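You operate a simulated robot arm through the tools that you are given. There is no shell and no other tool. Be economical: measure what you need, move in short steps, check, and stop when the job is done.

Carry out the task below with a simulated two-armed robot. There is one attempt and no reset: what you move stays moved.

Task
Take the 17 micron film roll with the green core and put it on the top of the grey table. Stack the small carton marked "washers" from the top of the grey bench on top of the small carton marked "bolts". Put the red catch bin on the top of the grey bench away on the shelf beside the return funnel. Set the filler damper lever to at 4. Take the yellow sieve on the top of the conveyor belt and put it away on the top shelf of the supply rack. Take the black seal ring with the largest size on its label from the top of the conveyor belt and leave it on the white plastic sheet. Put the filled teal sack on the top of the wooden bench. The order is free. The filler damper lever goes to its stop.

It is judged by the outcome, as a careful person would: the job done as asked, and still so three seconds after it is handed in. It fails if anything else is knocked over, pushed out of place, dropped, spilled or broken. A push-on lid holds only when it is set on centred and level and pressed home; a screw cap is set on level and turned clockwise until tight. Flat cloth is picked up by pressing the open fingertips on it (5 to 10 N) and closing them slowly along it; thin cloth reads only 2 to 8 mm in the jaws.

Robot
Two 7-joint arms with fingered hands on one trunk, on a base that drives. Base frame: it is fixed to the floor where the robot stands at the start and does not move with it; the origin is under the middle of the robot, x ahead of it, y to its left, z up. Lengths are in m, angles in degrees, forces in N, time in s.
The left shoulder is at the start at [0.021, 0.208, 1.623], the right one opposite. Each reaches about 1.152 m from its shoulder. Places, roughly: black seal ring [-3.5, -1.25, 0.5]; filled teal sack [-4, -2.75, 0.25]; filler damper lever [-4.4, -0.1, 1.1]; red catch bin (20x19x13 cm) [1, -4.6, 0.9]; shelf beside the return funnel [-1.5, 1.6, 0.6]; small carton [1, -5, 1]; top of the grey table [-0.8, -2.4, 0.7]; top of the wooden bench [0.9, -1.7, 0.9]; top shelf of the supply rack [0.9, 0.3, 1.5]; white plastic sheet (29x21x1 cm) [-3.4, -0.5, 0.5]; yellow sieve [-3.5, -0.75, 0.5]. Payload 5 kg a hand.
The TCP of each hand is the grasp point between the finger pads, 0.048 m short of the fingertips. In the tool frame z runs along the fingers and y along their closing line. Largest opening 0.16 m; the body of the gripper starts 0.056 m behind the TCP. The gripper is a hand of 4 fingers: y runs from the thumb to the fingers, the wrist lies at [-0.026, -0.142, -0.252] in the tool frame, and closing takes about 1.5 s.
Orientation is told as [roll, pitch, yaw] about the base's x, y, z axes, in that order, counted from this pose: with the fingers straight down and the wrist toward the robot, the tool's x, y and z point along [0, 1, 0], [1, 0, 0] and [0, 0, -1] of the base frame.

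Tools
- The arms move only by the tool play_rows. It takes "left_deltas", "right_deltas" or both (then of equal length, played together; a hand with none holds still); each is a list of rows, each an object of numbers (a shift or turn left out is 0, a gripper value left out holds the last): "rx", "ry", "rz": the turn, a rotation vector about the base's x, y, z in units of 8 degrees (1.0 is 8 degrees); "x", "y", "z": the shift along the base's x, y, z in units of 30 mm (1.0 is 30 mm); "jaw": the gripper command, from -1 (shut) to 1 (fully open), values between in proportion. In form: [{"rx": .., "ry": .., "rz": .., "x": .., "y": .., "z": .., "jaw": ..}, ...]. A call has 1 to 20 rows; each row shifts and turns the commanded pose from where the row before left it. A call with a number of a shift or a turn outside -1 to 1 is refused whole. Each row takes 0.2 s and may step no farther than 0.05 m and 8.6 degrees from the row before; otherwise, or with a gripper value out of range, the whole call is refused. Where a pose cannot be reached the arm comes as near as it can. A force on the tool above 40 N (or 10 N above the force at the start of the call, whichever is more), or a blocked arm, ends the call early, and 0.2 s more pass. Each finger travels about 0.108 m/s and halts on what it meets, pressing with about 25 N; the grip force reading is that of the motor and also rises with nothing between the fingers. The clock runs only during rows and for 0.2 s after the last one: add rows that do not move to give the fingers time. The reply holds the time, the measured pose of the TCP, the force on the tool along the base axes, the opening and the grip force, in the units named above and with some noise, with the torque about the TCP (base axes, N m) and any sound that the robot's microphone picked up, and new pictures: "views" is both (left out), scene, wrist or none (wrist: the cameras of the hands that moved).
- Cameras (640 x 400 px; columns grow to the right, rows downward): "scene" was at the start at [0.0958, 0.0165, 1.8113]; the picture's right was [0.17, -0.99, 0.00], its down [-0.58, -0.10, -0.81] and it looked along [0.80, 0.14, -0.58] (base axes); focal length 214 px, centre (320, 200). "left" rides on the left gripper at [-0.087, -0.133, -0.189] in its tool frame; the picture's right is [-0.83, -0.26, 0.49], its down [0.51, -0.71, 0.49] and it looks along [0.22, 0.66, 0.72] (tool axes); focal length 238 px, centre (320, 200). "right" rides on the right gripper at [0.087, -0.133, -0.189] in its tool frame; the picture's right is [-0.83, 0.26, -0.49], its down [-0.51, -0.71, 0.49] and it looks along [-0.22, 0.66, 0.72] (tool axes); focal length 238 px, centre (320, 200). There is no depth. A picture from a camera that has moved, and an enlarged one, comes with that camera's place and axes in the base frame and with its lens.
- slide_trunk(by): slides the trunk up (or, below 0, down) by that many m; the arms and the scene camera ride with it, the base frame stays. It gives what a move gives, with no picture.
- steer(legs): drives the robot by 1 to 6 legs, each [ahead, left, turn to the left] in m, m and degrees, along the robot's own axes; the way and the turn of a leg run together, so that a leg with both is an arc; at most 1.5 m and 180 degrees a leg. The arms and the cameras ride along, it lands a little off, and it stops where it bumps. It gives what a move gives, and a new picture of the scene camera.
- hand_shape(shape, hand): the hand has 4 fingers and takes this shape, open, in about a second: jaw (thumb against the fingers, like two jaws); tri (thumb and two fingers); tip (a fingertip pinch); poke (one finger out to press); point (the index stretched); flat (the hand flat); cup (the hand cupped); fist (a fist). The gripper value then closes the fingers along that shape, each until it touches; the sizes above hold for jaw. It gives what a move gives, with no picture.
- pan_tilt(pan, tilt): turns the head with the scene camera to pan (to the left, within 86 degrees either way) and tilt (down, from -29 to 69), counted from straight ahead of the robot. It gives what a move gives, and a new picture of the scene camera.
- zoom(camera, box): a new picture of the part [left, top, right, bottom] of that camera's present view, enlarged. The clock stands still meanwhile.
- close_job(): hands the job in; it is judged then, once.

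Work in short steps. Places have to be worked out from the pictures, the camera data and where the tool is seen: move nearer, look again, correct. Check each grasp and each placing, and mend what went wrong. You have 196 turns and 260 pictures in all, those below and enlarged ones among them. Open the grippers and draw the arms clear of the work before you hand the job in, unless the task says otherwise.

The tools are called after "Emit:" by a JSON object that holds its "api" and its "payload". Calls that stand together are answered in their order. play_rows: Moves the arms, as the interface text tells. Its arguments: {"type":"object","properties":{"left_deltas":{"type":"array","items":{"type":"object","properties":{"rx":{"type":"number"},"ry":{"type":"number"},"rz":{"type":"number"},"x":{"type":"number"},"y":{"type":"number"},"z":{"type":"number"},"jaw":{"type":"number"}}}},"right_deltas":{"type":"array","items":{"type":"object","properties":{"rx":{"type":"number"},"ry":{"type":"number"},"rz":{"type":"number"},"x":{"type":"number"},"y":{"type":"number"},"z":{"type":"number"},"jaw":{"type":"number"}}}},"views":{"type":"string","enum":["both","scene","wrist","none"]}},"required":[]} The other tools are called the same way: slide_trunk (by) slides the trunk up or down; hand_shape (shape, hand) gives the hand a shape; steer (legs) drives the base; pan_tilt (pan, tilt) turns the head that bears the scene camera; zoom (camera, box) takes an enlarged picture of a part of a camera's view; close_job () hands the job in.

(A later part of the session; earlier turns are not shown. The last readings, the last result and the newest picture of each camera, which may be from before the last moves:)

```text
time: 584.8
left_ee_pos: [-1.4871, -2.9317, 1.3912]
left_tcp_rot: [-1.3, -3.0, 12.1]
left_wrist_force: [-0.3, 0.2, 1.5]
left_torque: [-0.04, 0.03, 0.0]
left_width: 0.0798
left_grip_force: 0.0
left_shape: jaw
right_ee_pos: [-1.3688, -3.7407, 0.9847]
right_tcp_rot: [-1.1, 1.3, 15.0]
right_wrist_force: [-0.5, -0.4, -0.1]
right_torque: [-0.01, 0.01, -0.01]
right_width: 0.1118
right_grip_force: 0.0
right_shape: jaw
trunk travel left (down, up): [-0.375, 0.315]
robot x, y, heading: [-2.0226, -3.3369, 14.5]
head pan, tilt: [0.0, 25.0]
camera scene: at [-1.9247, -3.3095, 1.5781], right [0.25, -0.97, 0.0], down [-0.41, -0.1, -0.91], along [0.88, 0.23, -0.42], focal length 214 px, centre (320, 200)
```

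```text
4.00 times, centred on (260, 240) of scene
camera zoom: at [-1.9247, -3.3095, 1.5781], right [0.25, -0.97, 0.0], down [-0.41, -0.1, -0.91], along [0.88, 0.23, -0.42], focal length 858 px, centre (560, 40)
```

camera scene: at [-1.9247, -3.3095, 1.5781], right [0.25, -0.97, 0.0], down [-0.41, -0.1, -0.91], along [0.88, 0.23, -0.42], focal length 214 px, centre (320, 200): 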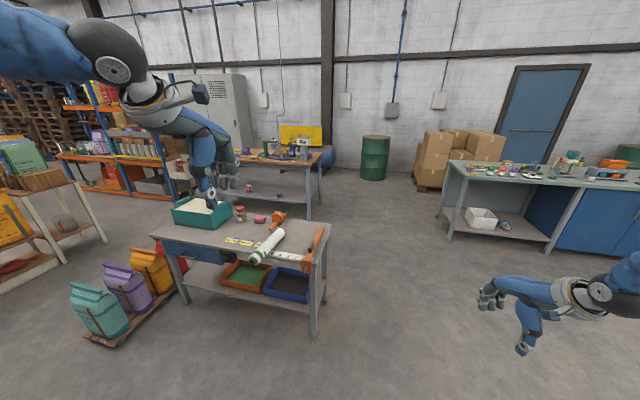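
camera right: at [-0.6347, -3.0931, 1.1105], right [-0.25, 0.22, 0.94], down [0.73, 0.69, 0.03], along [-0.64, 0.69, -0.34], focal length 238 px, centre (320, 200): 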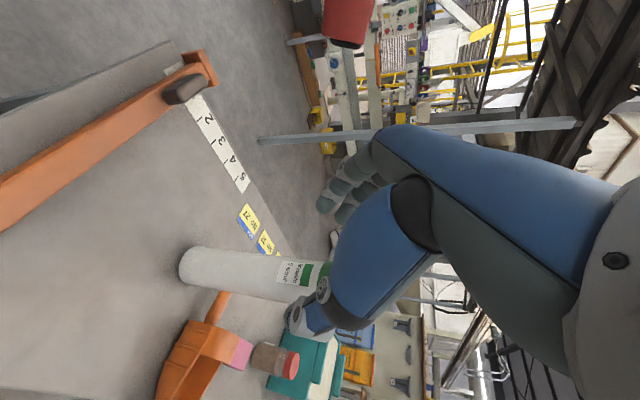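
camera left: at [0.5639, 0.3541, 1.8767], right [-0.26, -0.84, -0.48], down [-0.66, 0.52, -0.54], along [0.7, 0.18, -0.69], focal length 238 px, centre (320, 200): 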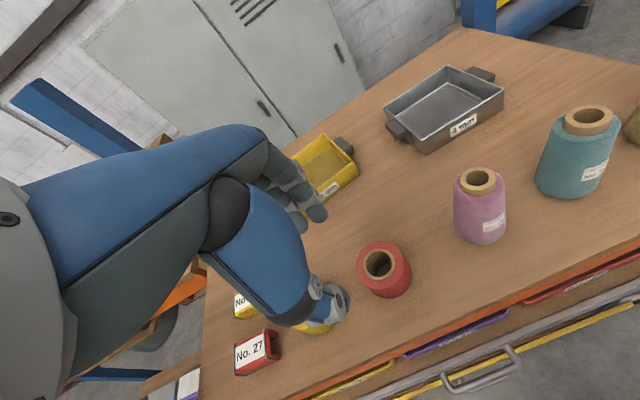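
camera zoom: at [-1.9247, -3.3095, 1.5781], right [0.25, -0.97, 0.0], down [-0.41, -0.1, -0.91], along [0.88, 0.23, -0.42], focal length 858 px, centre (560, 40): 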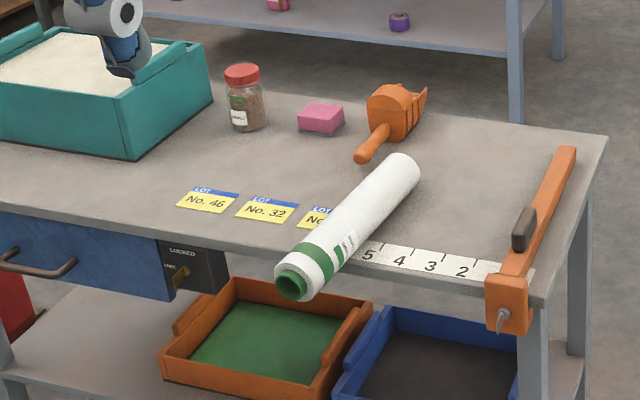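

It can be fixed later from the corridor side. First fetch the sack: tuck the right hand in, and drive west past the pole to the pallet's south side.

Emit:
{"api": "play_rows", "payload": {"right_deltas": [{"x": -0.24, "y": 0.94}, {"x": -0.24, "y": 0.94}, {"x": -0.24, "y": 0.94}, {"x": -0.24, "y": 0.94}, {"x": -0.24, "y": 0.94}, {"x": -0.24, "y": 0.94}, {"x": -0.24, "y": 0.94}, {"x": -0.24, "y": 0.94}, {"x": -0.24, "y": 0.94}, {"x": -0.24, "y": 0.94}, {"x": -0.24, "y": 0.94}, {}], "views": "none"}}

Emit:
{"api": "steer", "payload": {"legs": [[0, 0, 165], [0, 0.4, 0], [1.4, 0, 0], [0.95, 0, 0]]}}

Emit:
{"api": "steer", "payload": {"legs": [[0, 0, -80]]}}

```text
time: 587.4
left_ee_pos: [-1.4868, -2.9333, 1.3908]
left_tcp_rot: [-1.3, -3.0, 12.1]
left_wrist_force: [0.2, 0.5, 0.0]
left_torque: [0.08, -0.01, 0.01]
left_width: 0.0799
left_grip_force: 0.0
left_shape: jaw
right_ee_pos: [-1.4474, -3.431, 0.9854]
right_tcp_rot: [-1.1, 1.4, 14.8]
right_wrist_force: [-1.0, -0.5, -1.2]
right_torque: [0.07, 0.0, 0.02]
right_width: 0.1118
right_grip_force: 0.1
right_shape: jaw
trunk travel left (down, up): [-0.375, 0.315]
robot x, y, heading: [-2.0222, -3.3381, 14.4]
head pan, tilt: [0.0, 25.0]
```

```text
time: 598.9
left_ee_pos: [-2.8792, -4.019, 1.3893]
left_tcp_rot: [-1.5, -2.9, -176.5]
left_wrist_force: [-2.2, -3.7, -2.2]
left_torque: [0.32, -0.16, -0.14]
left_width: 0.0799
left_grip_force: 0.1
left_shape: jaw
right_ee_pos: [-2.8426, -3.5189, 0.9855]
right_tcp_rot: [-1.3, 1.6, -173.6]
right_wrist_force: [-1.9, -1.8, -0.2]
right_torque: [0.17, -0.22, 0.04]
right_width: 0.1118
right_grip_force: 0.0
right_shape: jaw
trunk travel left (down, up): [-0.375, 0.315]
robot x, y, heading: [-2.2845, -3.7012, -174.4]
head pan, tilt: [0.0, 25.0]
stopped in leg 3: the robot was blocked; the commanded pose is now the measured one
camera scene: at [-2.393, -3.709, 1.5778], right [-0.1, 0.99, 0.0], down [0.42, 0.05, -0.91], along [-0.9, -0.09, -0.43], focal length 214 px, centre (320, 200)
```

scene: 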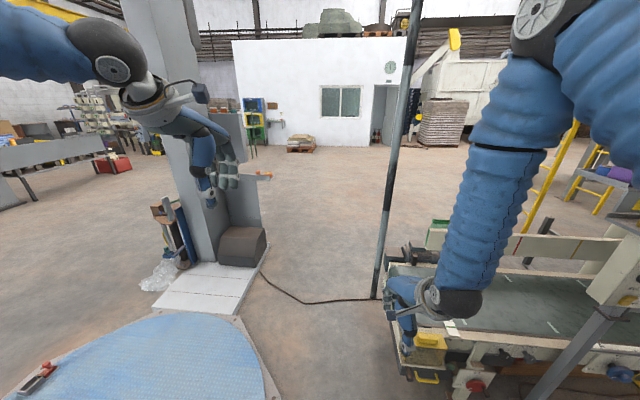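

```text
time: 602.7
left_ee_pos: [-2.7027, -3.1688, 1.3916]
left_tcp_rot: [-1.3, -3.2, 103.2]
left_wrist_force: [0.8, -0.7, -0.3]
left_torque: [-0.03, 0.02, 0.02]
left_width: 0.0799
left_grip_force: 0.1
left_shape: jaw
right_ee_pos: [-2.2043, -3.1186, 0.9855]
right_tcp_rot: [-1.2, 1.5, 106.3]
right_wrist_force: [0.2, 0.3, -0.3]
right_torque: [0.03, 0.0, -0.01]
right_width: 0.1122
right_grip_force: 0.1
right_shape: jaw
trunk travel left (down, up): [-0.375, 0.315]
robot x, y, heading: [-2.2857, -3.6936, 105.5]
head pan, tilt: [0.0, 25.0]
camera scene: at [-2.3158, -3.5946, 1.5781], right [0.96, 0.27, 0.0], down [0.11, -0.41, -0.91], along [-0.25, 0.87, -0.42], focal length 214 px, centre (320, 200)
```

scene: 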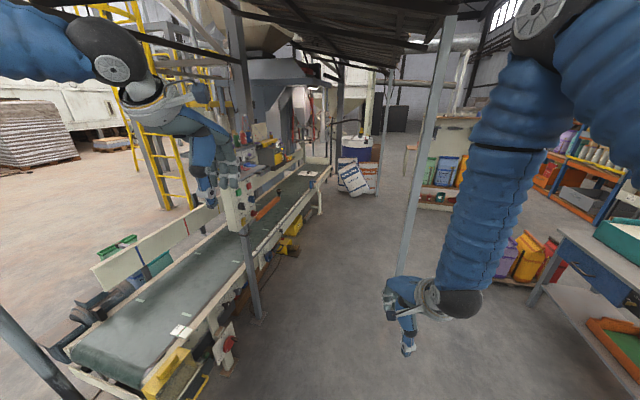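

That gap is too narrow (turntable). I take the known southern route around the wrapper to reach the pallet from the west.

Emit:
{"api": "steer", "payload": {"legs": [[0, 0, -105.5], [1.4, 0, 0], [0, 0, -90], [1.4, 0, 0], [1.15, 0, 0], [0, 0, -90]]}}

Emit:
{"api": "steer", "payload": {"legs": [[1.5, 0, 0], [1.5, 0, 0], [1.5, 0, 0], [0.3, 0, 0], [0, 0, -90], [1.5, 0, 0]]}}

```text
time: 607.7
left_ee_pos: [-1.6765, -3.4158, 1.3924]
left_tcp_rot: [-1.4, -3.2, -0.4]
left_wrist_force: [-0.8, 0.6, -0.3]
left_torque: [0.0, -0.02, 0.0]
left_width: 0.0798
left_grip_force: 0.1
left_shape: jaw
right_ee_pos: [-1.7471, -3.9127, 0.987]
right_tcp_rot: [-1.1, 1.6, 2.5]
right_wrist_force: [-0.6, -0.2, 0.1]
right_torque: [-0.01, 0.0, -0.02]
right_width: 0.1117
right_grip_force: 0.1
right_shape: jaw
trunk travel left (down, up): [-0.375, 0.315]
robot x, y, heading: [-2.2855, -3.6942, 2.0]
head pan, tilt: [0.0, 25.0]
stopped in leg 2: the robot was blocked; the commanded pose is now the measured one
camera scene: at [-2.1854, -3.6901, 1.5781], right [0.03, -1.0, 0.0], down [-0.42, -0.01, -0.91], along [0.91, 0.03, -0.42], focal length 214 px, centre (320, 200)
```

scene: 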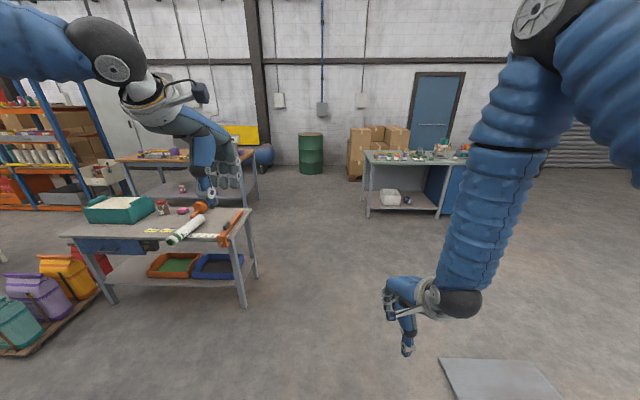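

```text
time: 641.8
left_ee_pos: [2.7999, -5.7082, 1.3924]
left_tcp_rot: [-1.3, -3.2, -90.6]
left_wrist_force: [-0.1, -1.0, -0.2]
left_torque: [-0.01, 0.02, 0.01]
left_width: 0.0797
left_grip_force: 0.1
left_shape: jaw
right_ee_pos: [2.3049, -5.637, 0.987]
right_tcp_rot: [-1.1, 1.5, -87.7]
right_wrist_force: [-0.1, -0.1, 0.2]
right_torque: [-0.02, 0.01, 0.02]
right_width: 0.1119
right_grip_force: 0.0
right_shape: jaw
trunk travel left (down, up): [-0.375, 0.315]
robot x, y, heading: [2.522, -5.0954, -88.4]
head pan, tilt: [0.0, 25.0]
camera scene: at [2.525, -5.1994, 1.5781], right [-1.0, -0.03, 0.0], down [-0.01, 0.42, -0.91], along [0.03, -0.91, -0.42], focal length 214 px, centre (320, 200)
```

scene: 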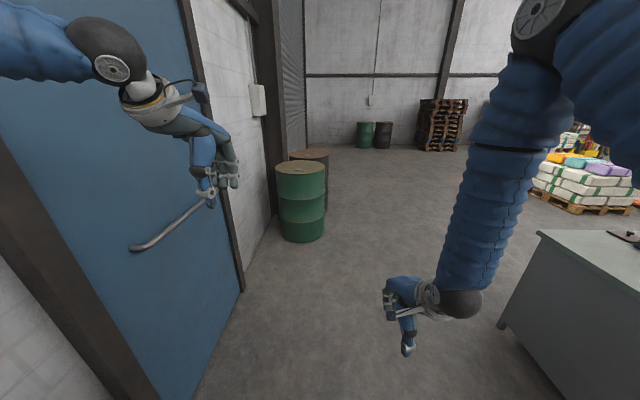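

The first drive was blocked and the second batch ran from the wrong pose — I'm now east of the grey bench. Look around before moving on.

Emit:
{"api": "steer", "payload": {"legs": [[0.3, 0, 0], [0, 0, -150]]}}

```text
time: 649.9
left_ee_pos: [1.9708, -5.0374, 1.3929]
left_tcp_rot: [-1.3, -3.1, 121.9]
left_wrist_force: [0.0, 1.0, 0.3]
left_torque: [0.0, 0.0, -0.01]
left_width: 0.0798
left_grip_force: 0.1
left_shape: jaw
right_ee_pos: [2.4271, -4.8313, 0.9862]
right_tcp_rot: [-1.0, 1.4, 124.9]
right_wrist_force: [-0.2, 0.3, -1.0]
right_torque: [0.01, 0.01, 0.0]
right_width: 0.1118
right_grip_force: 0.0
right_shape: jaw
trunk travel left (down, up): [-0.375, 0.315]
robot x, y, heading: [2.5314, -5.405, 124.4]
head pan, tilt: [0.0, 25.0]
camera scene: at [2.4737, -5.3175, 1.5781], right [0.83, 0.56, 0.0], down [0.24, -0.35, -0.91], along [-0.51, 0.75, -0.42], focal length 214 px, centre (320, 200)
```

scene: 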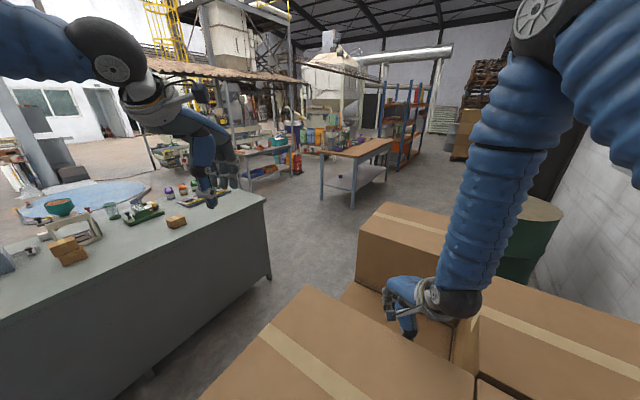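

The bench stack is intact and nothing looks displaced. I leave southward around the bench's far end, one stage at a time.

Emit:
{"api": "steer", "payload": {"legs": [[0, 0, 145.6], [1.5, 0, 0], [0, 0, -90]]}}

```text
time: 667.1
left_ee_pos: [1.8477, -7.161, 1.3922]
left_tcp_rot: [-1.3, -3.0, 175.9]
left_wrist_force: [0.4, 0.2, 0.0]
left_torque: [-0.04, -0.03, 0.0]
left_width: 0.0797
left_grip_force: 0.1
left_shape: jaw
right_ee_pos: [1.9494, -6.6715, 0.9862]
right_tcp_rot: [-1.1, 1.5, 179.0]
right_wrist_force: [0.9, 0.2, -0.8]
right_torque: [-0.04, 0.01, -0.01]
right_width: 0.1122
right_grip_force: 0.0
right_shape: jaw
trunk travel left (down, up): [-0.375, 0.315]
robot x, y, heading: [2.4753, -6.9187, 178.5]
head pan, tilt: [0.0, 25.0]
camera scene: at [2.3705, -6.9167, 1.5781], right [0.03, 1.0, 0.0], down [0.42, -0.01, -0.91], along [-0.91, 0.03, -0.42], focal length 214 px, centre (320, 200)
```

scene: 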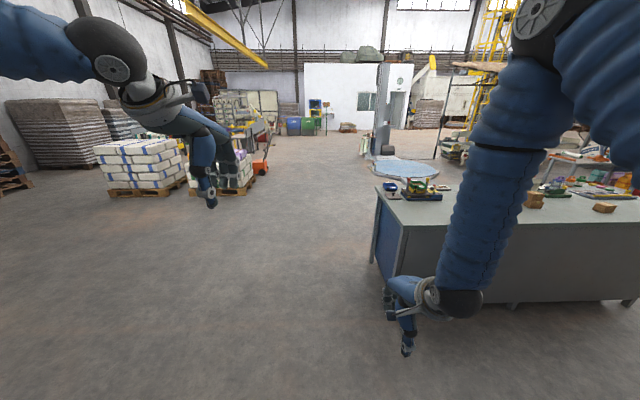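

Clear floor ahead; drive west.

Emit:
{"api": "steer", "payload": {"legs": [[1.5, 0, 0], [1.5, 0, 0], [1.5, 0, 0], [1.5, 0, 0], [1.5, -0.3, 0], [0.65, 0, 0]]}}

```text
refused: leg 5 is longer than a leg can be; nothing moved
```

Emit:
{"api": "steer", "payload": {"legs": [[1.5, 0, 0], [1.5, 0, 0], [1.5, 0, 0], [1.5, 0, 0], [1.4, -0.3, 0], [0.7, 0, 0]]}}

```text
time: 705.8
left_ee_pos: [-6.2374, -6.9857, 1.3926]
left_tcp_rot: [-1.3, -3.2, 178.6]
left_wrist_force: [-0.3, -0.9, 0.6]
left_torque: [-0.02, -0.04, 0.02]
left_width: 0.0798
left_grip_force: 0.2
left_shape: jaw
right_ee_pos: [-6.1607, -6.4934, 0.986]
right_tcp_rot: [-1.2, 1.5, -178.2]
right_wrist_force: [-0.4, -0.2, 1.1]
right_torque: [-0.02, -0.06, -0.03]
right_width: 0.1117
right_grip_force: 0.0
right_shape: jaw
trunk travel left (down, up): [-0.375, 0.315]
robot x, y, heading: [-5.6233, -6.7184, -179.0]
head pan, tilt: [0.0, 25.0]
camera scene: at [-5.7278, -6.7179, 1.5781], right [-0.02, 1.0, 0.0], down [0.42, 0.01, -0.91], along [-0.91, -0.02, -0.42], focal length 214 px, centre (320, 200)
```

scene: 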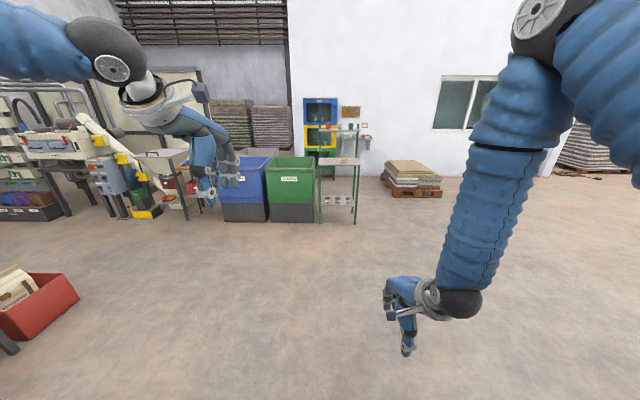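

Emit:
{"api": "steer", "payload": {"legs": [[0, 0, -91], [1.5, 0, 0], [1.5, 0, 0], [0.3, 0, 0], [0, 0, -70]]}}

Emit:
{"api": "pan_tilt", "payload": {"pan": 0, "tilt": 35}}

```text
time: 728.9
left_ee_pos: [-4.9895, -2.9739, 1.3928]
left_tcp_rot: [-1.3, -3.1, 15.5]
left_wrist_force: [0.2, -0.2, 0.3]
left_torque: [0.04, 0.03, -0.03]
left_width: 0.08
left_grip_force: 0.0
left_shape: jaw
right_ee_pos: [-4.9222, -3.47, 0.9856]
right_tcp_rot: [-1.1, 1.5, 18.5]
right_wrist_force: [0.5, -0.1, -0.8]
right_torque: [0.06, -0.01, 0.02]
right_width: 0.1118
right_grip_force: 0.1
right_shape: jaw
trunk travel left (down, up): [-0.375, 0.315]
robot x, y, heading: [-5.501, -3.4073, 18.2]
head pan, tilt: [0.0, 25.0]
camera scene: at [-5.4039, -3.3765, 1.5781], right [0.31, -0.95, 0.0], down [-0.4, -0.13, -0.91], along [0.86, 0.28, -0.42], focal length 214 px, centre (320, 200)
```

scene: 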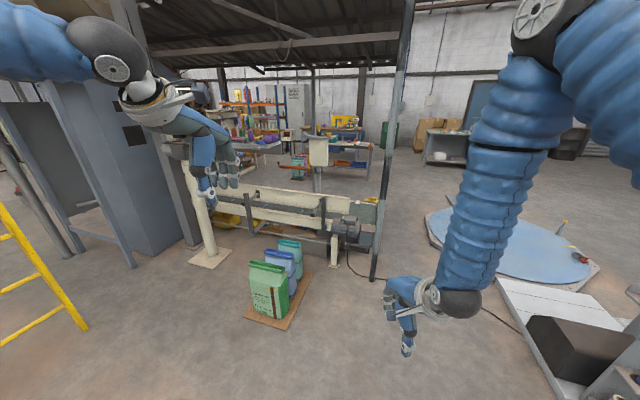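

```text
time: 729.6
left_ee_pos: [-4.9913, -2.975, 1.3912]
left_tcp_rot: [-1.3, -3.3, 15.5]
left_wrist_force: [0.1, 0.6, 0.2]
left_torque: [-0.04, -0.01, -0.01]
left_width: 0.0797
left_grip_force: 0.0
left_shape: jaw
right_ee_pos: [-4.9226, -3.4686, 0.9864]
right_tcp_rot: [-1.1, 1.4, 18.4]
right_wrist_force: [0.5, -0.1, 0.1]
right_torque: [-0.01, -0.03, 0.01]
right_width: 0.1121
right_grip_force: 0.0
right_shape: jaw
trunk travel left (down, up): [-0.375, 0.315]
robot x, y, heading: [-5.5004, -3.4095, 18.0]
head pan, tilt: [0.0, 35.0]
camera scene: at [-5.408, -3.3775, 1.5624], right [0.31, -0.95, 0.0], down [-0.55, -0.18, -0.82], along [0.78, 0.25, -0.57], focal length 214 px, centre (320, 200)
```

scene: 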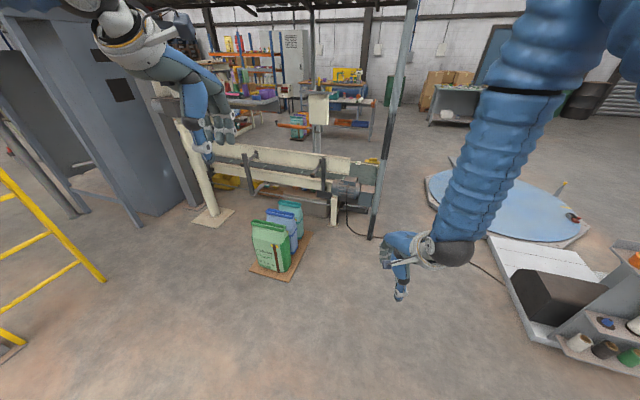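

The pallet shows green, blue, teal sacks. Zoom on the teal one.

Emit:
{"api": "zoom", "payload": {"camera": "scene", "box": [230, 180, 330, 290]}}

```text
3.64 times, centred on (280, 235) of scene
camera zoom: at [-5.408, -3.3775, 1.5624], right [0.31, -0.95, 0.0], down [-0.55, -0.18, -0.82], along [0.78, 0.25, -0.57], focal length 780 px, centre (466, 73)
```

zoom: 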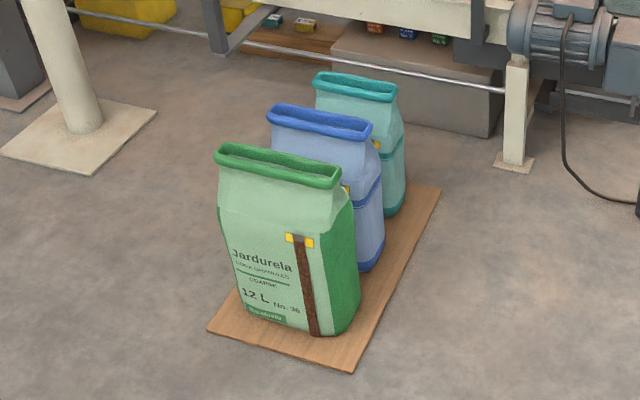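

Sacks stand in a row along x (green −4.40, blue −4.21, teal −4.035; y≈−2.66; tops ≈0.48) with folded lips along y. I approach from the west with the right arm.

Emit:
{"api": "steer", "payload": {"legs": [[0, 0, -18], [0, 0.95, 0], [0.62, 0, 0]]}}

Emit:
{"api": "play_rows", "payload": {"right_deltas": [{"x": 0.9, "jaw": 0.4}, {"x": 0.9}, {"x": 0.9}, {"x": 0.9}, {"x": 0.9}, {"x": 0.9}, {"x": 0.9}, {"x": 0.9}, {}]}}

```text
time: 738.6
left_ee_pos: [-4.2485, -2.2442, 1.3917]
left_tcp_rot: [-1.3, -3.1, -3.5]
left_wrist_force: [0.5, -0.4, -0.3]
left_torque: [0.0, 0.02, 0.0]
left_width: 0.0798
left_grip_force: 0.1
left_shape: jaw
right_ee_pos: [-4.346, -2.7338, 0.9854]
right_tcp_rot: [-1.1, 1.5, -0.5]
right_wrist_force: [0.2, 0.1, -1.1]
right_torque: [0.0, -0.01, 0.0]
right_width: 0.112
right_grip_force: 0.2
right_shape: jaw
trunk travel left (down, up): [-0.375, 0.315]
robot x, y, heading: [-4.872, -2.487, -1.2]
head pan, tilt: [0.0, 35.0]
camera scene: at [-4.7747, -2.4885, 1.5623], right [-0.02, -1.0, 0.0], down [-0.57, 0.01, -0.82], along [0.82, -0.02, -0.57], focal length 214 px, centre (320, 200)
```

scene: 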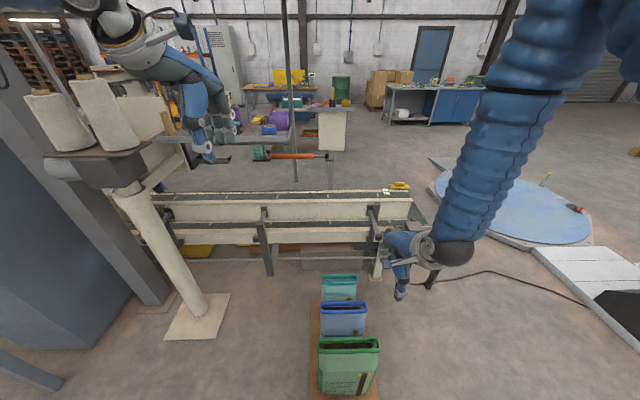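

```text
time: 740.6
left_ee_pos: [-4.2494, -2.2431, 1.394]
left_tcp_rot: [-1.3, -3.2, -3.6]
left_wrist_force: [-0.6, 0.2, 0.5]
left_torque: [0.01, 0.0, -0.04]
left_width: 0.0799
left_grip_force: 0.1
left_shape: jaw
right_ee_pos: [-4.1289, -2.7341, 0.9867]
right_tcp_rot: [-1.1, 1.5, -0.6]
right_wrist_force: [0.3, 0.9, 0.6]
right_torque: [0.0, -0.01, -0.03]
right_width: 0.1117
right_grip_force: 0.1
right_shape: jaw
trunk travel left (down, up): [-0.375, 0.315]
robot x, y, heading: [-4.8755, -2.4909, -1.5]
head pan, tilt: [0.0, 35.0]
camera scene: at [-4.7758, -2.4885, 1.5624], right [-0.02, -1.0, 0.0], down [-0.57, 0.01, -0.82], along [0.82, -0.02, -0.57], focal length 214 px, centre (320, 200)
camera right: at [-4.2556, -2.6426, 1.1765], right [0.26, -0.83, 0.5], down [-0.73, -0.51, -0.46], along [0.63, -0.24, -0.73], focal length 238 px, centre (320, 200)
```

scene: 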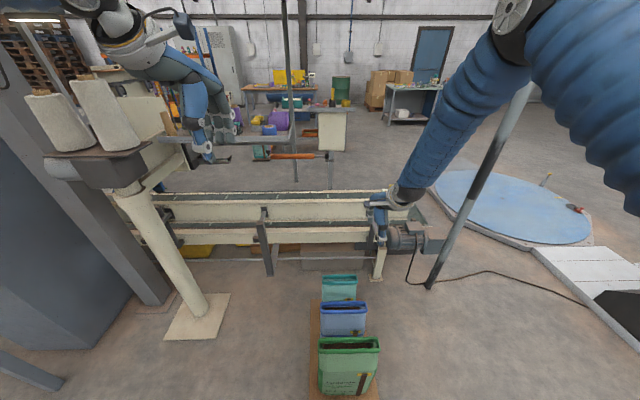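
right: 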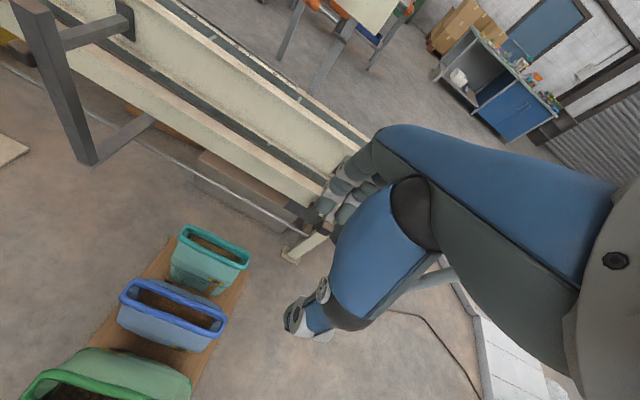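

Emit:
{"api": "zoom", "payload": {"camera": "right", "box": [80, 200, 280, 360]}}

```text
2.50 times, centred on (180, 280) of right
camera zoom: at [-4.2556, -2.6426, 1.1765], right [0.26, -0.83, 0.5], down [-0.73, -0.51, -0.46], along [0.63, -0.24, -0.73], focal length 596 px, centre (670, 0)
```

zoom: 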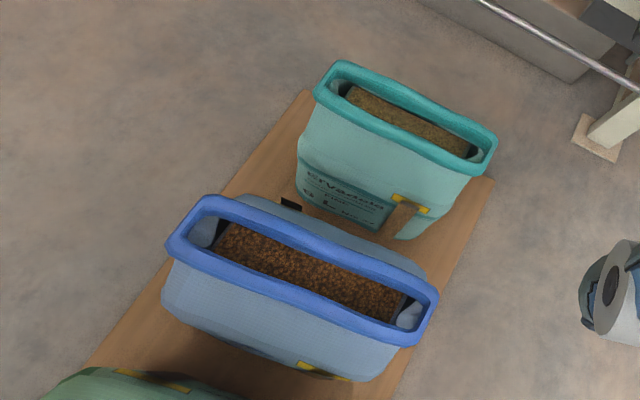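

Teal rim centre ≈(-4.0,-2.626), z≈0.46, ~5 cm thick. Move above it, open wider, lower with the trunk.

Emit:
{"api": "play_rows", "payload": {"right_deltas": [{"x": 0.6, "y": 0.6, "jaw": 0.7}, {"x": 0.6, "y": 0.6}, {"x": 0.6, "y": 0.6}, {"x": 0.6, "y": 0.6}, {"x": 0.6, "y": 0.6}, {"x": 0.6, "y": 0.6}, {"x": 0.6}, {}], "views": "none"}}

Emit:
{"api": "slide_trunk", "payload": {"by": -0.36}}

Emit:
{"api": "play_rows", "payload": {"right_deltas": [{"z": -0.5}, {}]}}

```text
time: 742.4
left_ee_pos: [-4.249, -2.243, 1.3926]
left_tcp_rot: [-1.4, -3.1, -3.7]
left_wrist_force: [-0.7, 0.4, -0.1]
left_torque: [-0.04, -0.06, 0.02]
left_width: 0.08
left_grip_force: 0.1
left_shape: jaw
right_ee_pos: [-4.0041, -2.6243, 0.987]
right_tcp_rot: [-1.2, 1.6, -0.7]
right_wrist_force: [-1.3, 0.6, 1.0]
right_torque: [-0.02, -0.01, -0.02]
right_width: 0.1356
right_grip_force: 0.2
right_shape: jaw
trunk travel left (down, up): [-0.375, 0.315]
robot x, y, heading: [-4.8705, -2.4901, -1.1]
head pan, tilt: [0.0, 35.0]
```

```text
time: 745.9
left_ee_pos: [-4.2484, -2.2439, 1.0326]
left_tcp_rot: [-1.3, -3.1, -3.6]
left_wrist_force: [-0.5, -0.7, -0.1]
left_torque: [-0.02, 0.02, -0.01]
left_width: 0.0799
left_grip_force: 0.0
left_shape: jaw
right_ee_pos: [-4.006, -2.6251, 0.6269]
right_tcp_rot: [-1.1, 1.4, -0.5]
right_wrist_force: [-0.6, 0.0, 0.0]
right_torque: [0.0, 0.0, -0.02]
right_width: 0.136
right_grip_force: 0.1
right_shape: jaw
trunk travel left (down, up): [-0.015, 0.675]
robot x, y, heading: [-4.8718, -2.4859, -1.4]
head pan, tilt: [0.0, 35.0]
```

```text
time: 746.5
left_ee_pos: [-4.2478, -2.2434, 1.0318]
left_tcp_rot: [-1.3, -3.1, -3.6]
left_wrist_force: [0.4, 0.0, -0.3]
left_torque: [-0.01, 0.0, -0.03]
left_width: 0.0798
left_grip_force: 0.0
left_shape: jaw
right_ee_pos: [-4.0035, -2.6249, 0.6108]
right_tcp_rot: [-1.1, 1.6, -0.6]
right_wrist_force: [0.7, -0.3, -0.4]
right_torque: [0.0, -0.01, -0.01]
right_width: 0.1358
right_grip_force: 0.0
right_shape: jaw
trunk travel left (down, up): [-0.015, 0.675]
robot x, y, heading: [-4.8718, -2.485, -1.2]
head pan, tilt: [0.0, 35.0]
camera scene: at [-4.7754, -2.4884, 1.2024], right [-0.02, -1.0, 0.0], down [-0.57, 0.01, -0.82], along [0.82, -0.02, -0.57], focal length 214 px, centre (320, 200)
camera right: at [-4.1312, -2.5329, 0.8016], right [0.26, -0.83, 0.5], down [-0.73, -0.51, -0.46], along [0.63, -0.24, -0.73], focal length 238 px, centre (320, 200)
```

scene: 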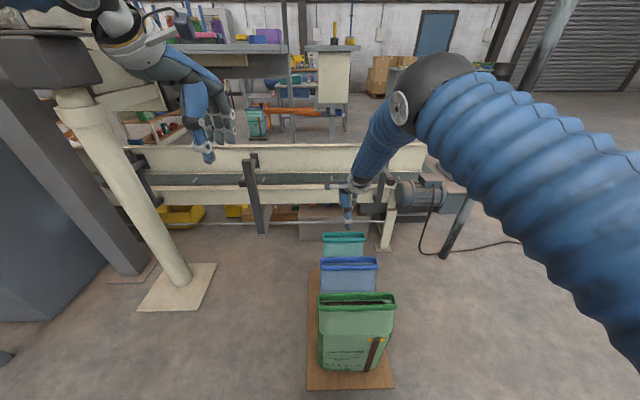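
right: 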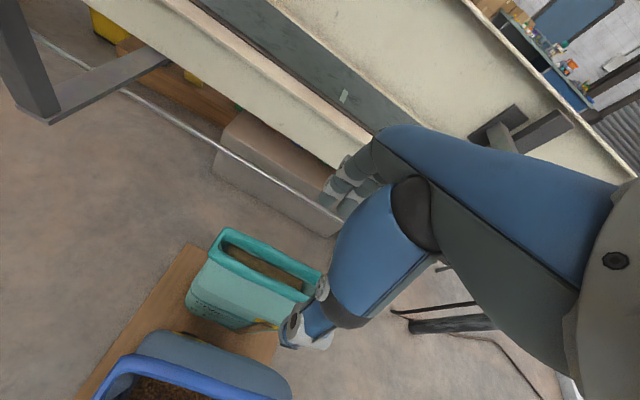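

Good alignment. Descend around the rim.

Emit:
{"api": "play_rows", "payload": {"right_deltas": [{"z": -0.9, "x": 0.2}, {"z": -0.9}, {"z": -0.9}, {"z": -0.8}, {"z": -0.8}, {"z": -0.6}, {"z": -0.6}, {"z": -0.4}, {}], "views": "wrist"}}

```text
time: 748.5
left_ee_pos: [-4.249, -2.2433, 1.0323]
left_tcp_rot: [-1.3, -3.2, -3.7]
left_wrist_force: [-0.3, 0.5, 0.3]
left_torque: [0.0, -0.01, 0.03]
left_width: 0.0795
left_grip_force: 0.0
left_shape: jaw
right_ee_pos: [-4.0008, -2.6236, 0.4335]
right_tcp_rot: [-1.0, 1.5, -0.6]
right_wrist_force: [-0.3, -0.5, 0.1]
right_torque: [0.02, -0.02, 0.0]
right_width: 0.1359
right_grip_force: 0.0
right_shape: jaw
trunk travel left (down, up): [-0.015, 0.675]
robot x, y, heading: [-4.8704, -2.4889, -1.1]
head pan, tilt: [0.0, 35.0]
camera right: at [-4.1268, -2.5324, 0.624], right [0.26, -0.83, 0.5], down [-0.73, -0.51, -0.46], along [0.63, -0.24, -0.73], focal length 238 px, centre (320, 200)
```

right: 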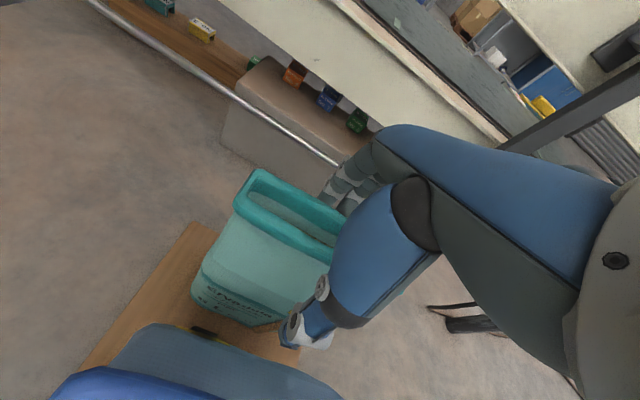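

Shift 3 cm toward the rim's middle, go 3 cm deeper, and close slowly.

Emit:
{"api": "play_rows", "payload": {"right_deltas": [{"y": 0.5, "x": 0.2}, {"y": 0.5, "x": 0.1}, {"z": -0.5}, {"z": -0.5}, {}, {"jaw": 0.5}, {"jaw": 0.3}, {"jaw": 0.1}, {"jaw": -0.1}, {"jaw": -0.3}, {"jaw": -0.5}, {"jaw": -0.7}, {"jaw": -0.9}, {}, {}], "views": "wrist"}}

```text
time: 751.7
left_ee_pos: [-4.2492, -2.2433, 1.0323]
left_tcp_rot: [-1.4, -3.2, -3.6]
left_wrist_force: [0.2, -0.4, -0.1]
left_torque: [-0.01, 0.0, 0.0]
left_width: 0.0798
left_grip_force: 0.0
left_shape: jaw
right_ee_pos: [-3.9893, -2.5956, 0.4039]
right_tcp_rot: [-1.2, 1.5, -0.6]
right_wrist_force: [2.2, -0.5, 4.0]
right_torque: [-0.08, -0.27, 0.1]
right_width: 0.0479
right_grip_force: 24.6
right_shape: jaw
trunk travel left (down, up): [-0.015, 0.675]
robot x, y, heading: [-4.8727, -2.4874, -1.2]
head pan, tilt: [0.0, 35.0]
camera right: at [-4.1163, -2.503, 0.5951], right [0.26, -0.83, 0.5], down [-0.73, -0.51, -0.46], along [0.63, -0.24, -0.73], focal length 238 px, centre (320, 200)
```

right: 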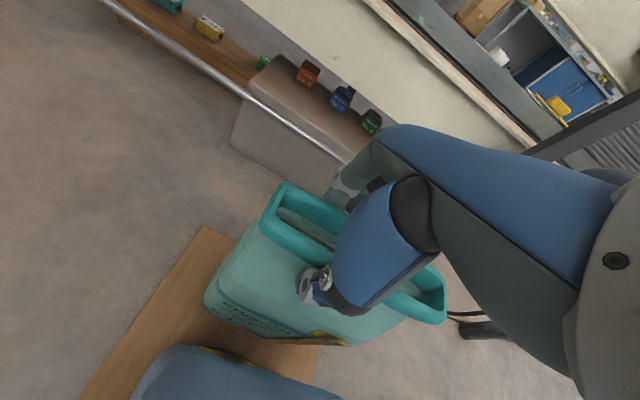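

Gripped across the neck. Lift slowly with the trunk and check the load.

Emit:
{"api": "slide_trunk", "payload": {"by": 0.08}}

Emit:
{"api": "play_rows", "payload": {"right_deltas": [{}, {}]}}

```text
time: 752.8
left_ee_pos: [-4.2481, -2.2438, 1.111]
left_tcp_rot: [-1.4, -3.0, -3.5]
left_wrist_force: [-0.3, -0.2, -0.6]
left_torque: [0.01, 0.04, -0.03]
left_width: 0.0799
left_grip_force: 0.0
left_shape: jaw
right_ee_pos: [-3.9905, -2.5945, 0.4822]
right_tcp_rot: [-1.1, 1.5, -0.6]
right_wrist_force: [0.1, 0.4, -8.1]
right_torque: [0.21, -0.03, 0.02]
right_width: 0.0456
right_grip_force: 25.4
right_shape: jaw
trunk travel left (down, up): [-0.095, 0.595]
robot x, y, heading: [-4.873, -2.4883, -1.1]
head pan, tilt: [0.0, 35.0]
```

```text
time: 753.4
left_ee_pos: [-4.2475, -2.2448, 1.1127]
left_tcp_rot: [-1.3, -3.1, -3.5]
left_wrist_force: [0.5, 0.4, 0.0]
left_torque: [0.0, 0.0, 0.02]
left_width: 0.0798
left_grip_force: 0.0
left_shape: jaw
right_ee_pos: [-3.9902, -2.5953, 0.4839]
right_tcp_rot: [-1.1, 1.4, -0.5]
right_wrist_force: [-0.4, 0.3, -8.5]
right_torque: [0.2, -0.07, 0.02]
right_width: 0.0458
right_grip_force: 24.7
right_shape: jaw
trunk travel left (down, up): [-0.095, 0.595]
robot x, y, heading: [-4.874, -2.4849, -1.4]
head pan, tilt: [0.0, 35.0]
camera scene: at [-4.7746, -2.4885, 1.2823], right [-0.02, -1.0, 0.0], down [-0.57, 0.01, -0.82], along [0.82, -0.02, -0.57], focal length 214 px, centre (320, 200)
camera right: at [-4.1162, -2.503, 0.6742], right [0.26, -0.83, 0.5], down [-0.73, -0.51, -0.46], along [0.63, -0.24, -0.74], focal length 238 px, centre (320, 200)
```

scene: 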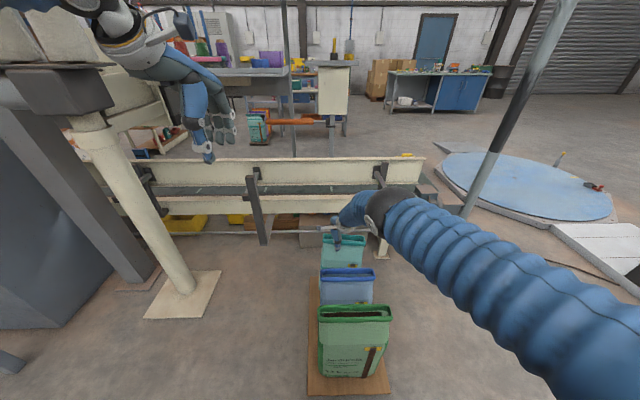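
right: 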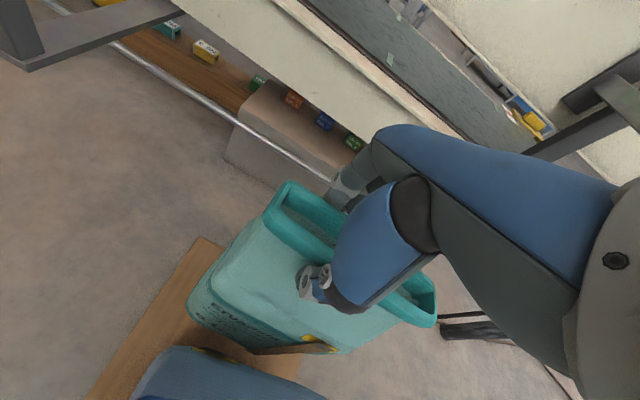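

Sack weighs ~0.9 kg and hangs upright. Raise it well above the neighbours, retract, and back away.

Emit:
{"api": "slide_trunk", "payload": {"by": 0.4}}

Emit:
{"api": "slide_trunk", "payload": {"by": 0.12}}

Emit:
{"api": "steer", "payload": {"legs": [[-0.7, 0, 0]]}}

Emit:
{"api": "play_rows", "payload": {"right_deltas": [{"x": -0.8}, {"x": -0.8}, {"x": -0.8}, {"x": -0.8}, {"x": -0.8}, {"x": -0.8}, {"x": -0.8}, {"x": -0.8}, {"x": -0.8}, {"x": -0.8}, {"x": -0.8}, {}], "views": "scene"}}

```text
time: 757.3
left_ee_pos: [-4.2465, -2.2425, 1.513]
left_tcp_rot: [-1.4, -3.0, -3.6]
left_wrist_force: [-0.1, -0.4, 1.2]
left_torque: [-0.01, 0.01, 0.0]
left_width: 0.0799
left_grip_force: 0.1
left_shape: jaw
right_ee_pos: [-3.9889, -2.5954, 0.8842]
right_tcp_rot: [-1.1, 1.6, -0.7]
right_wrist_force: [0.0, -0.1, -8.6]
right_torque: [0.19, -0.11, 0.06]
right_width: 0.0457
right_grip_force: 24.3
right_shape: jaw
trunk travel left (down, up): [-0.495, 0.195]
robot x, y, heading: [-4.8752, -2.4847, -1.3]
head pan, tilt: [0.0, 35.0]
```

```text
time: 758.8
left_ee_pos: [-4.2469, -2.2434, 1.6322]
left_tcp_rot: [-1.3, -3.1, -3.6]
left_wrist_force: [0.0, 0.1, -0.3]
left_torque: [-0.01, 0.01, -0.01]
left_width: 0.0799
left_grip_force: 0.1
left_shape: jaw
right_ee_pos: [-3.9897, -2.5948, 1.003]
right_tcp_rot: [-1.1, 1.6, -0.6]
right_wrist_force: [0.6, -0.3, -8.7]
right_torque: [0.2, -0.03, 0.01]
right_width: 0.0456
right_grip_force: 25.4
right_shape: jaw
trunk travel left (down, up): [-0.615, 0.075]
robot x, y, heading: [-4.8707, -2.4905, -1.2]
head pan, tilt: [0.0, 35.0]
```

```text
time: 762.6
left_ee_pos: [-4.9518, -2.2303, 1.632]
left_tcp_rot: [-1.2, -3.1, -4.1]
left_wrist_force: [0.1, 0.7, -0.8]
left_torque: [-0.04, -0.03, -0.01]
left_width: 0.08
left_grip_force: 0.1
left_shape: jaw
right_ee_pos: [-4.6959, -2.5863, 1.0039]
right_tcp_rot: [-1.0, 1.5, -1.1]
right_wrist_force: [0.4, 0.0, -9.0]
right_torque: [0.17, -0.03, -0.01]
right_width: 0.0458
right_grip_force: 25.0
right_shape: jaw
trunk travel left (down, up): [-0.615, 0.075]
robot x, y, heading: [-5.5846, -2.4709, -1.3]
head pan, tilt: [0.0, 35.0]
camera scene: at [-5.4809, -2.4712, 1.8022], right [-0.03, -1.0, 0.0], down [-0.57, 0.02, -0.82], along [0.82, -0.02, -0.57], focal length 214 px, centre (320, 200)
```

scene: 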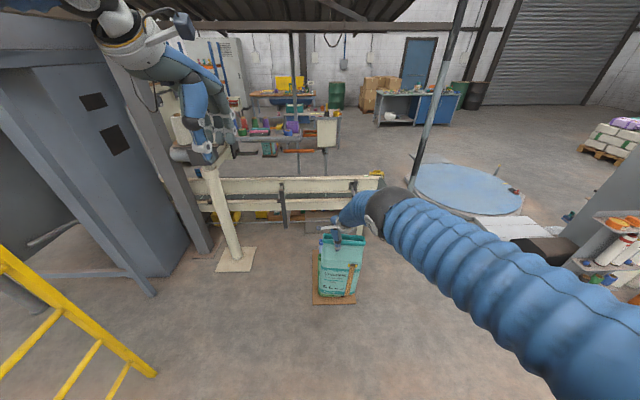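

```text
time: 765.2
left_ee_pos: [-4.9519, -2.2299, 1.6321]
left_tcp_rot: [-1.3, -3.1, -4.1]
left_wrist_force: [0.8, 0.0, -0.2]
left_torque: [-0.04, 0.03, 0.03]
left_width: 0.08
left_grip_force: 0.1
left_shape: jaw
right_ee_pos: [-4.9597, -2.5848, 1.0038]
right_tcp_rot: [-1.1, 1.5, -1.1]
right_wrist_force: [-0.8, -0.4, -8.9]
right_torque: [0.15, -0.05, 0.01]
right_width: 0.0461
right_grip_force: 24.8
right_shape: jaw
trunk travel left (down, up): [-0.615, 0.075]
robot x, y, heading: [-5.5806, -2.4704, -1.9]
head pan, tilt: [0.0, 35.0]
camera scene: at [-5.4811, -2.4711, 1.8022], right [-0.03, -1.0, 0.0], down [-0.57, 0.02, -0.82], along [0.82, -0.02, -0.57], focal length 214 px, centre (320, 200)
```

scene: 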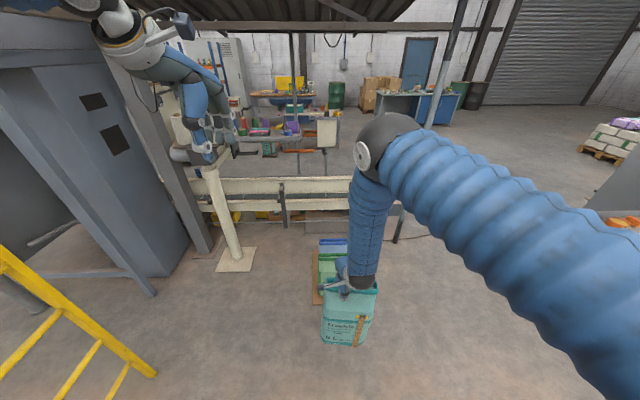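

Drive the southern loop back, stage by stage.

Emit:
{"api": "steer", "payload": {"legs": [[0, -1.3, 1.9], [0, -1.3, 0], [0, -1.35, 0], [1.5, 0, 0], [1.5, 0, 0], [1.5, 0, 0]]}}

```text
time: 805.2
left_ee_pos: [-0.3661, -6.0288, 1.6321]
left_tcp_rot: [-1.2, -3.1, -1.5]
left_wrist_force: [1.5, 0.0, -0.5]
left_torque: [0.01, -0.05, 0.01]
left_width: 0.0799
left_grip_force: 0.0
left_shape: jaw
right_ee_pos: [-0.3571, -6.3817, 1.0035]
right_tcp_rot: [-1.1, 1.6, 1.5]
right_wrist_force: [0.5, 0.3, -8.7]
right_torque: [0.21, -0.06, 0.02]
right_width: 0.0456
right_grip_force: 24.8
right_shape: jaw
trunk travel left (down, up): [-0.615, 0.075]
robot x, y, heading: [-0.9775, -6.296, 0.7]
head pan, tilt: [0.0, 35.0]
camera scene: at [-0.8827, -6.2921, 1.8023], right [0.02, -1.0, 0.0], down [-0.57, -0.01, -0.82], along [0.82, 0.01, -0.57], focal length 214 px, centre (320, 200)
```

scene: 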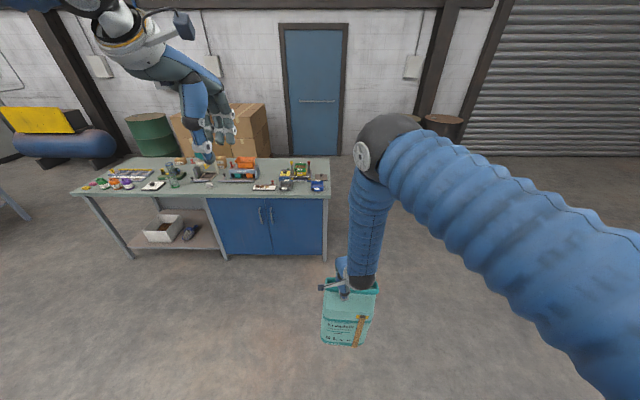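

Emit:
{"api": "steer", "payload": {"legs": [[0, 0, 89.3], [1.2, 0, 0], [1.15, 0, 0], [0, -1.03, 0]]}}

Emit:
{"api": "play_rows", "payload": {"right_deltas": [{"z": 1}, {"z": 1}, {"z": 1}, {"z": 1}, {"z": 1}, {"z": 1}, {"z": 1}, {"z": 1}, {"z": 1}, {"z": 1}, {"z": 1}, {"z": 1}, {}], "views": "scene"}}

```text
time: 825.5
left_ee_pos: [-0.2535, -3.315, 1.633]
left_tcp_rot: [-1.5, -3.1, 89.5]
left_wrist_force: [-0.4, -0.5, 0.3]
left_torque: [0.01, -0.02, 0.0]
left_width: 0.08
left_grip_force: 0.0
left_shape: jaw
right_ee_pos: [0.1011, -3.2994, 1.0043]
right_tcp_rot: [-1.2, 1.5, 92.7]
right_wrist_force: [-0.8, 0.6, -8.1]
right_torque: [0.07, 0.24, 0.0]
right_width: 0.0456
right_grip_force: 24.6
right_shape: jaw
trunk travel left (down, up): [-0.615, 0.075]
robot x, y, heading: [0.0237, -3.9226, 92.2]
head pan, tilt: [0.0, 35.0]
camera scene: at [0.0206, -3.8234, 1.8023], right [1.0, 0.03, 0.0], down [0.02, -0.57, -0.82], along [-0.03, 0.82, -0.57], focal length 214 px, centre (320, 200)
```

scene: 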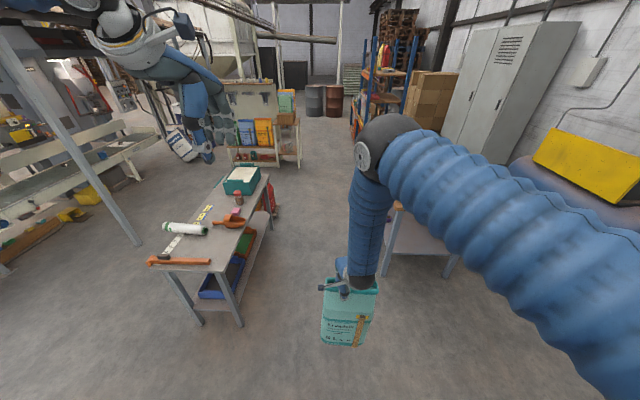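

```text
time: 828.3
left_ee_pos: [-0.2538, -3.3132, 1.6317]
left_tcp_rot: [-1.3, -3.1, 89.5]
left_wrist_force: [0.1, 0.8, -0.1]
left_torque: [-0.01, 0.01, -0.02]
left_width: 0.0799
left_grip_force: 0.1
left_shape: jaw
right_ee_pos: [0.1003, -3.2959, 1.3618]
right_tcp_rot: [-1.1, 1.5, 92.6]
right_wrist_force: [-1.2, 1.0, -8.4]
right_torque: [0.08, 0.21, 0.03]
right_width: 0.0461
right_grip_force: 24.9
right_shape: jaw
trunk travel left (down, up): [-0.615, 0.075]
robot x, y, heading: [0.0245, -3.9243, 91.9]
head pan, tilt: [0.0, 35.0]
camera scene: at [0.0208, -3.8228, 1.8022], right [1.0, 0.03, 0.0], down [0.02, -0.57, -0.82], along [-0.03, 0.82, -0.57], focal length 214 px, centre (320, 200)
```

scene: 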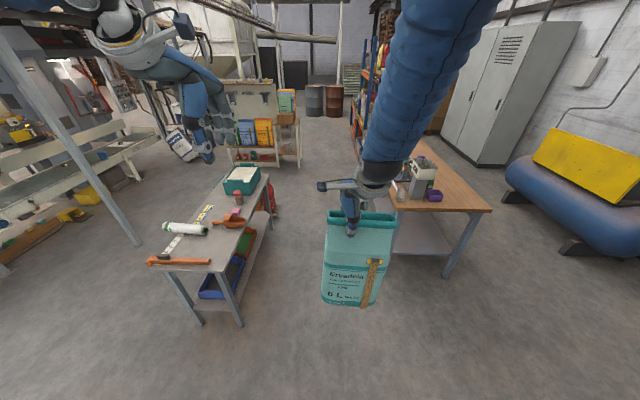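

A free strip may exist at the wooden bench's south-east corner, easy from the south. Move there and look.

Emit:
{"api": "steer", "payload": {"legs": [[0.35, 0, -2], [0, -0.9, 0]]}}

Emit:
{"api": "zoom", "payload": {"camera": "scene", "box": [170, 80, 490, 280]}}

```text
time: 834.9
left_ee_pos: [0.66, -2.9517, 1.6324]
left_tcp_rot: [-1.5, -3.1, 88.1]
left_wrist_force: [-0.8, -0.3, 0.1]
left_torque: [-0.01, 0.01, 0.0]
left_width: 0.0798
left_grip_force: 0.0
left_shape: jaw
right_ee_pos: [1.0161, -2.9447, 1.3638]
right_tcp_rot: [-1.0, 1.5, 90.9]
right_wrist_force: [0.6, -1.0, -8.2]
right_torque: [0.12, 0.19, -0.02]
right_width: 0.0459
right_grip_force: 25.3
right_shape: jaw
trunk travel left (down, up): [-0.615, 0.075]
robot x, y, heading: [0.9193, -3.5697, 90.2]
head pan, tilt: [0.0, 35.0]
camera scene: at [0.9201, -3.4689, 1.8023], right [1.0, 0.0, 0.0], down [0.0, -0.57, -0.82], along [0.0, 0.82, -0.57], focal length 214 px, centre (320, 200)
```

scene: 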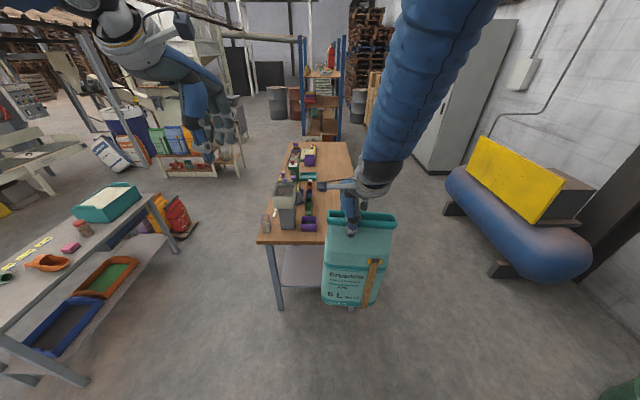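

```text
2.00 times, centred on (330, 180) of scene
camera zoom: at [0.9201, -3.4689, 1.8023], right [1.0, 0.0, 0.0], down [0.0, -0.57, -0.82], along [0.0, 0.82, -0.57], focal length 429 px, centre (300, 240)
```

zoom: 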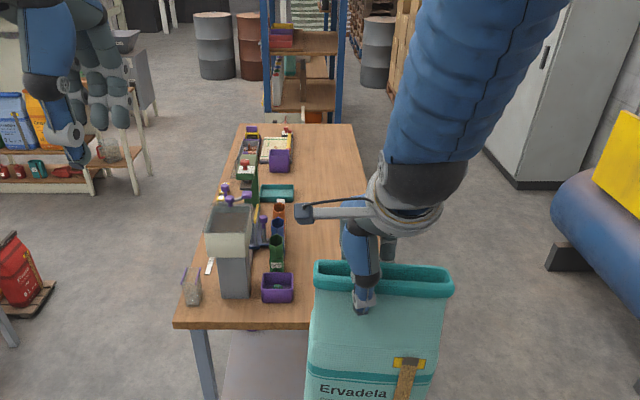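

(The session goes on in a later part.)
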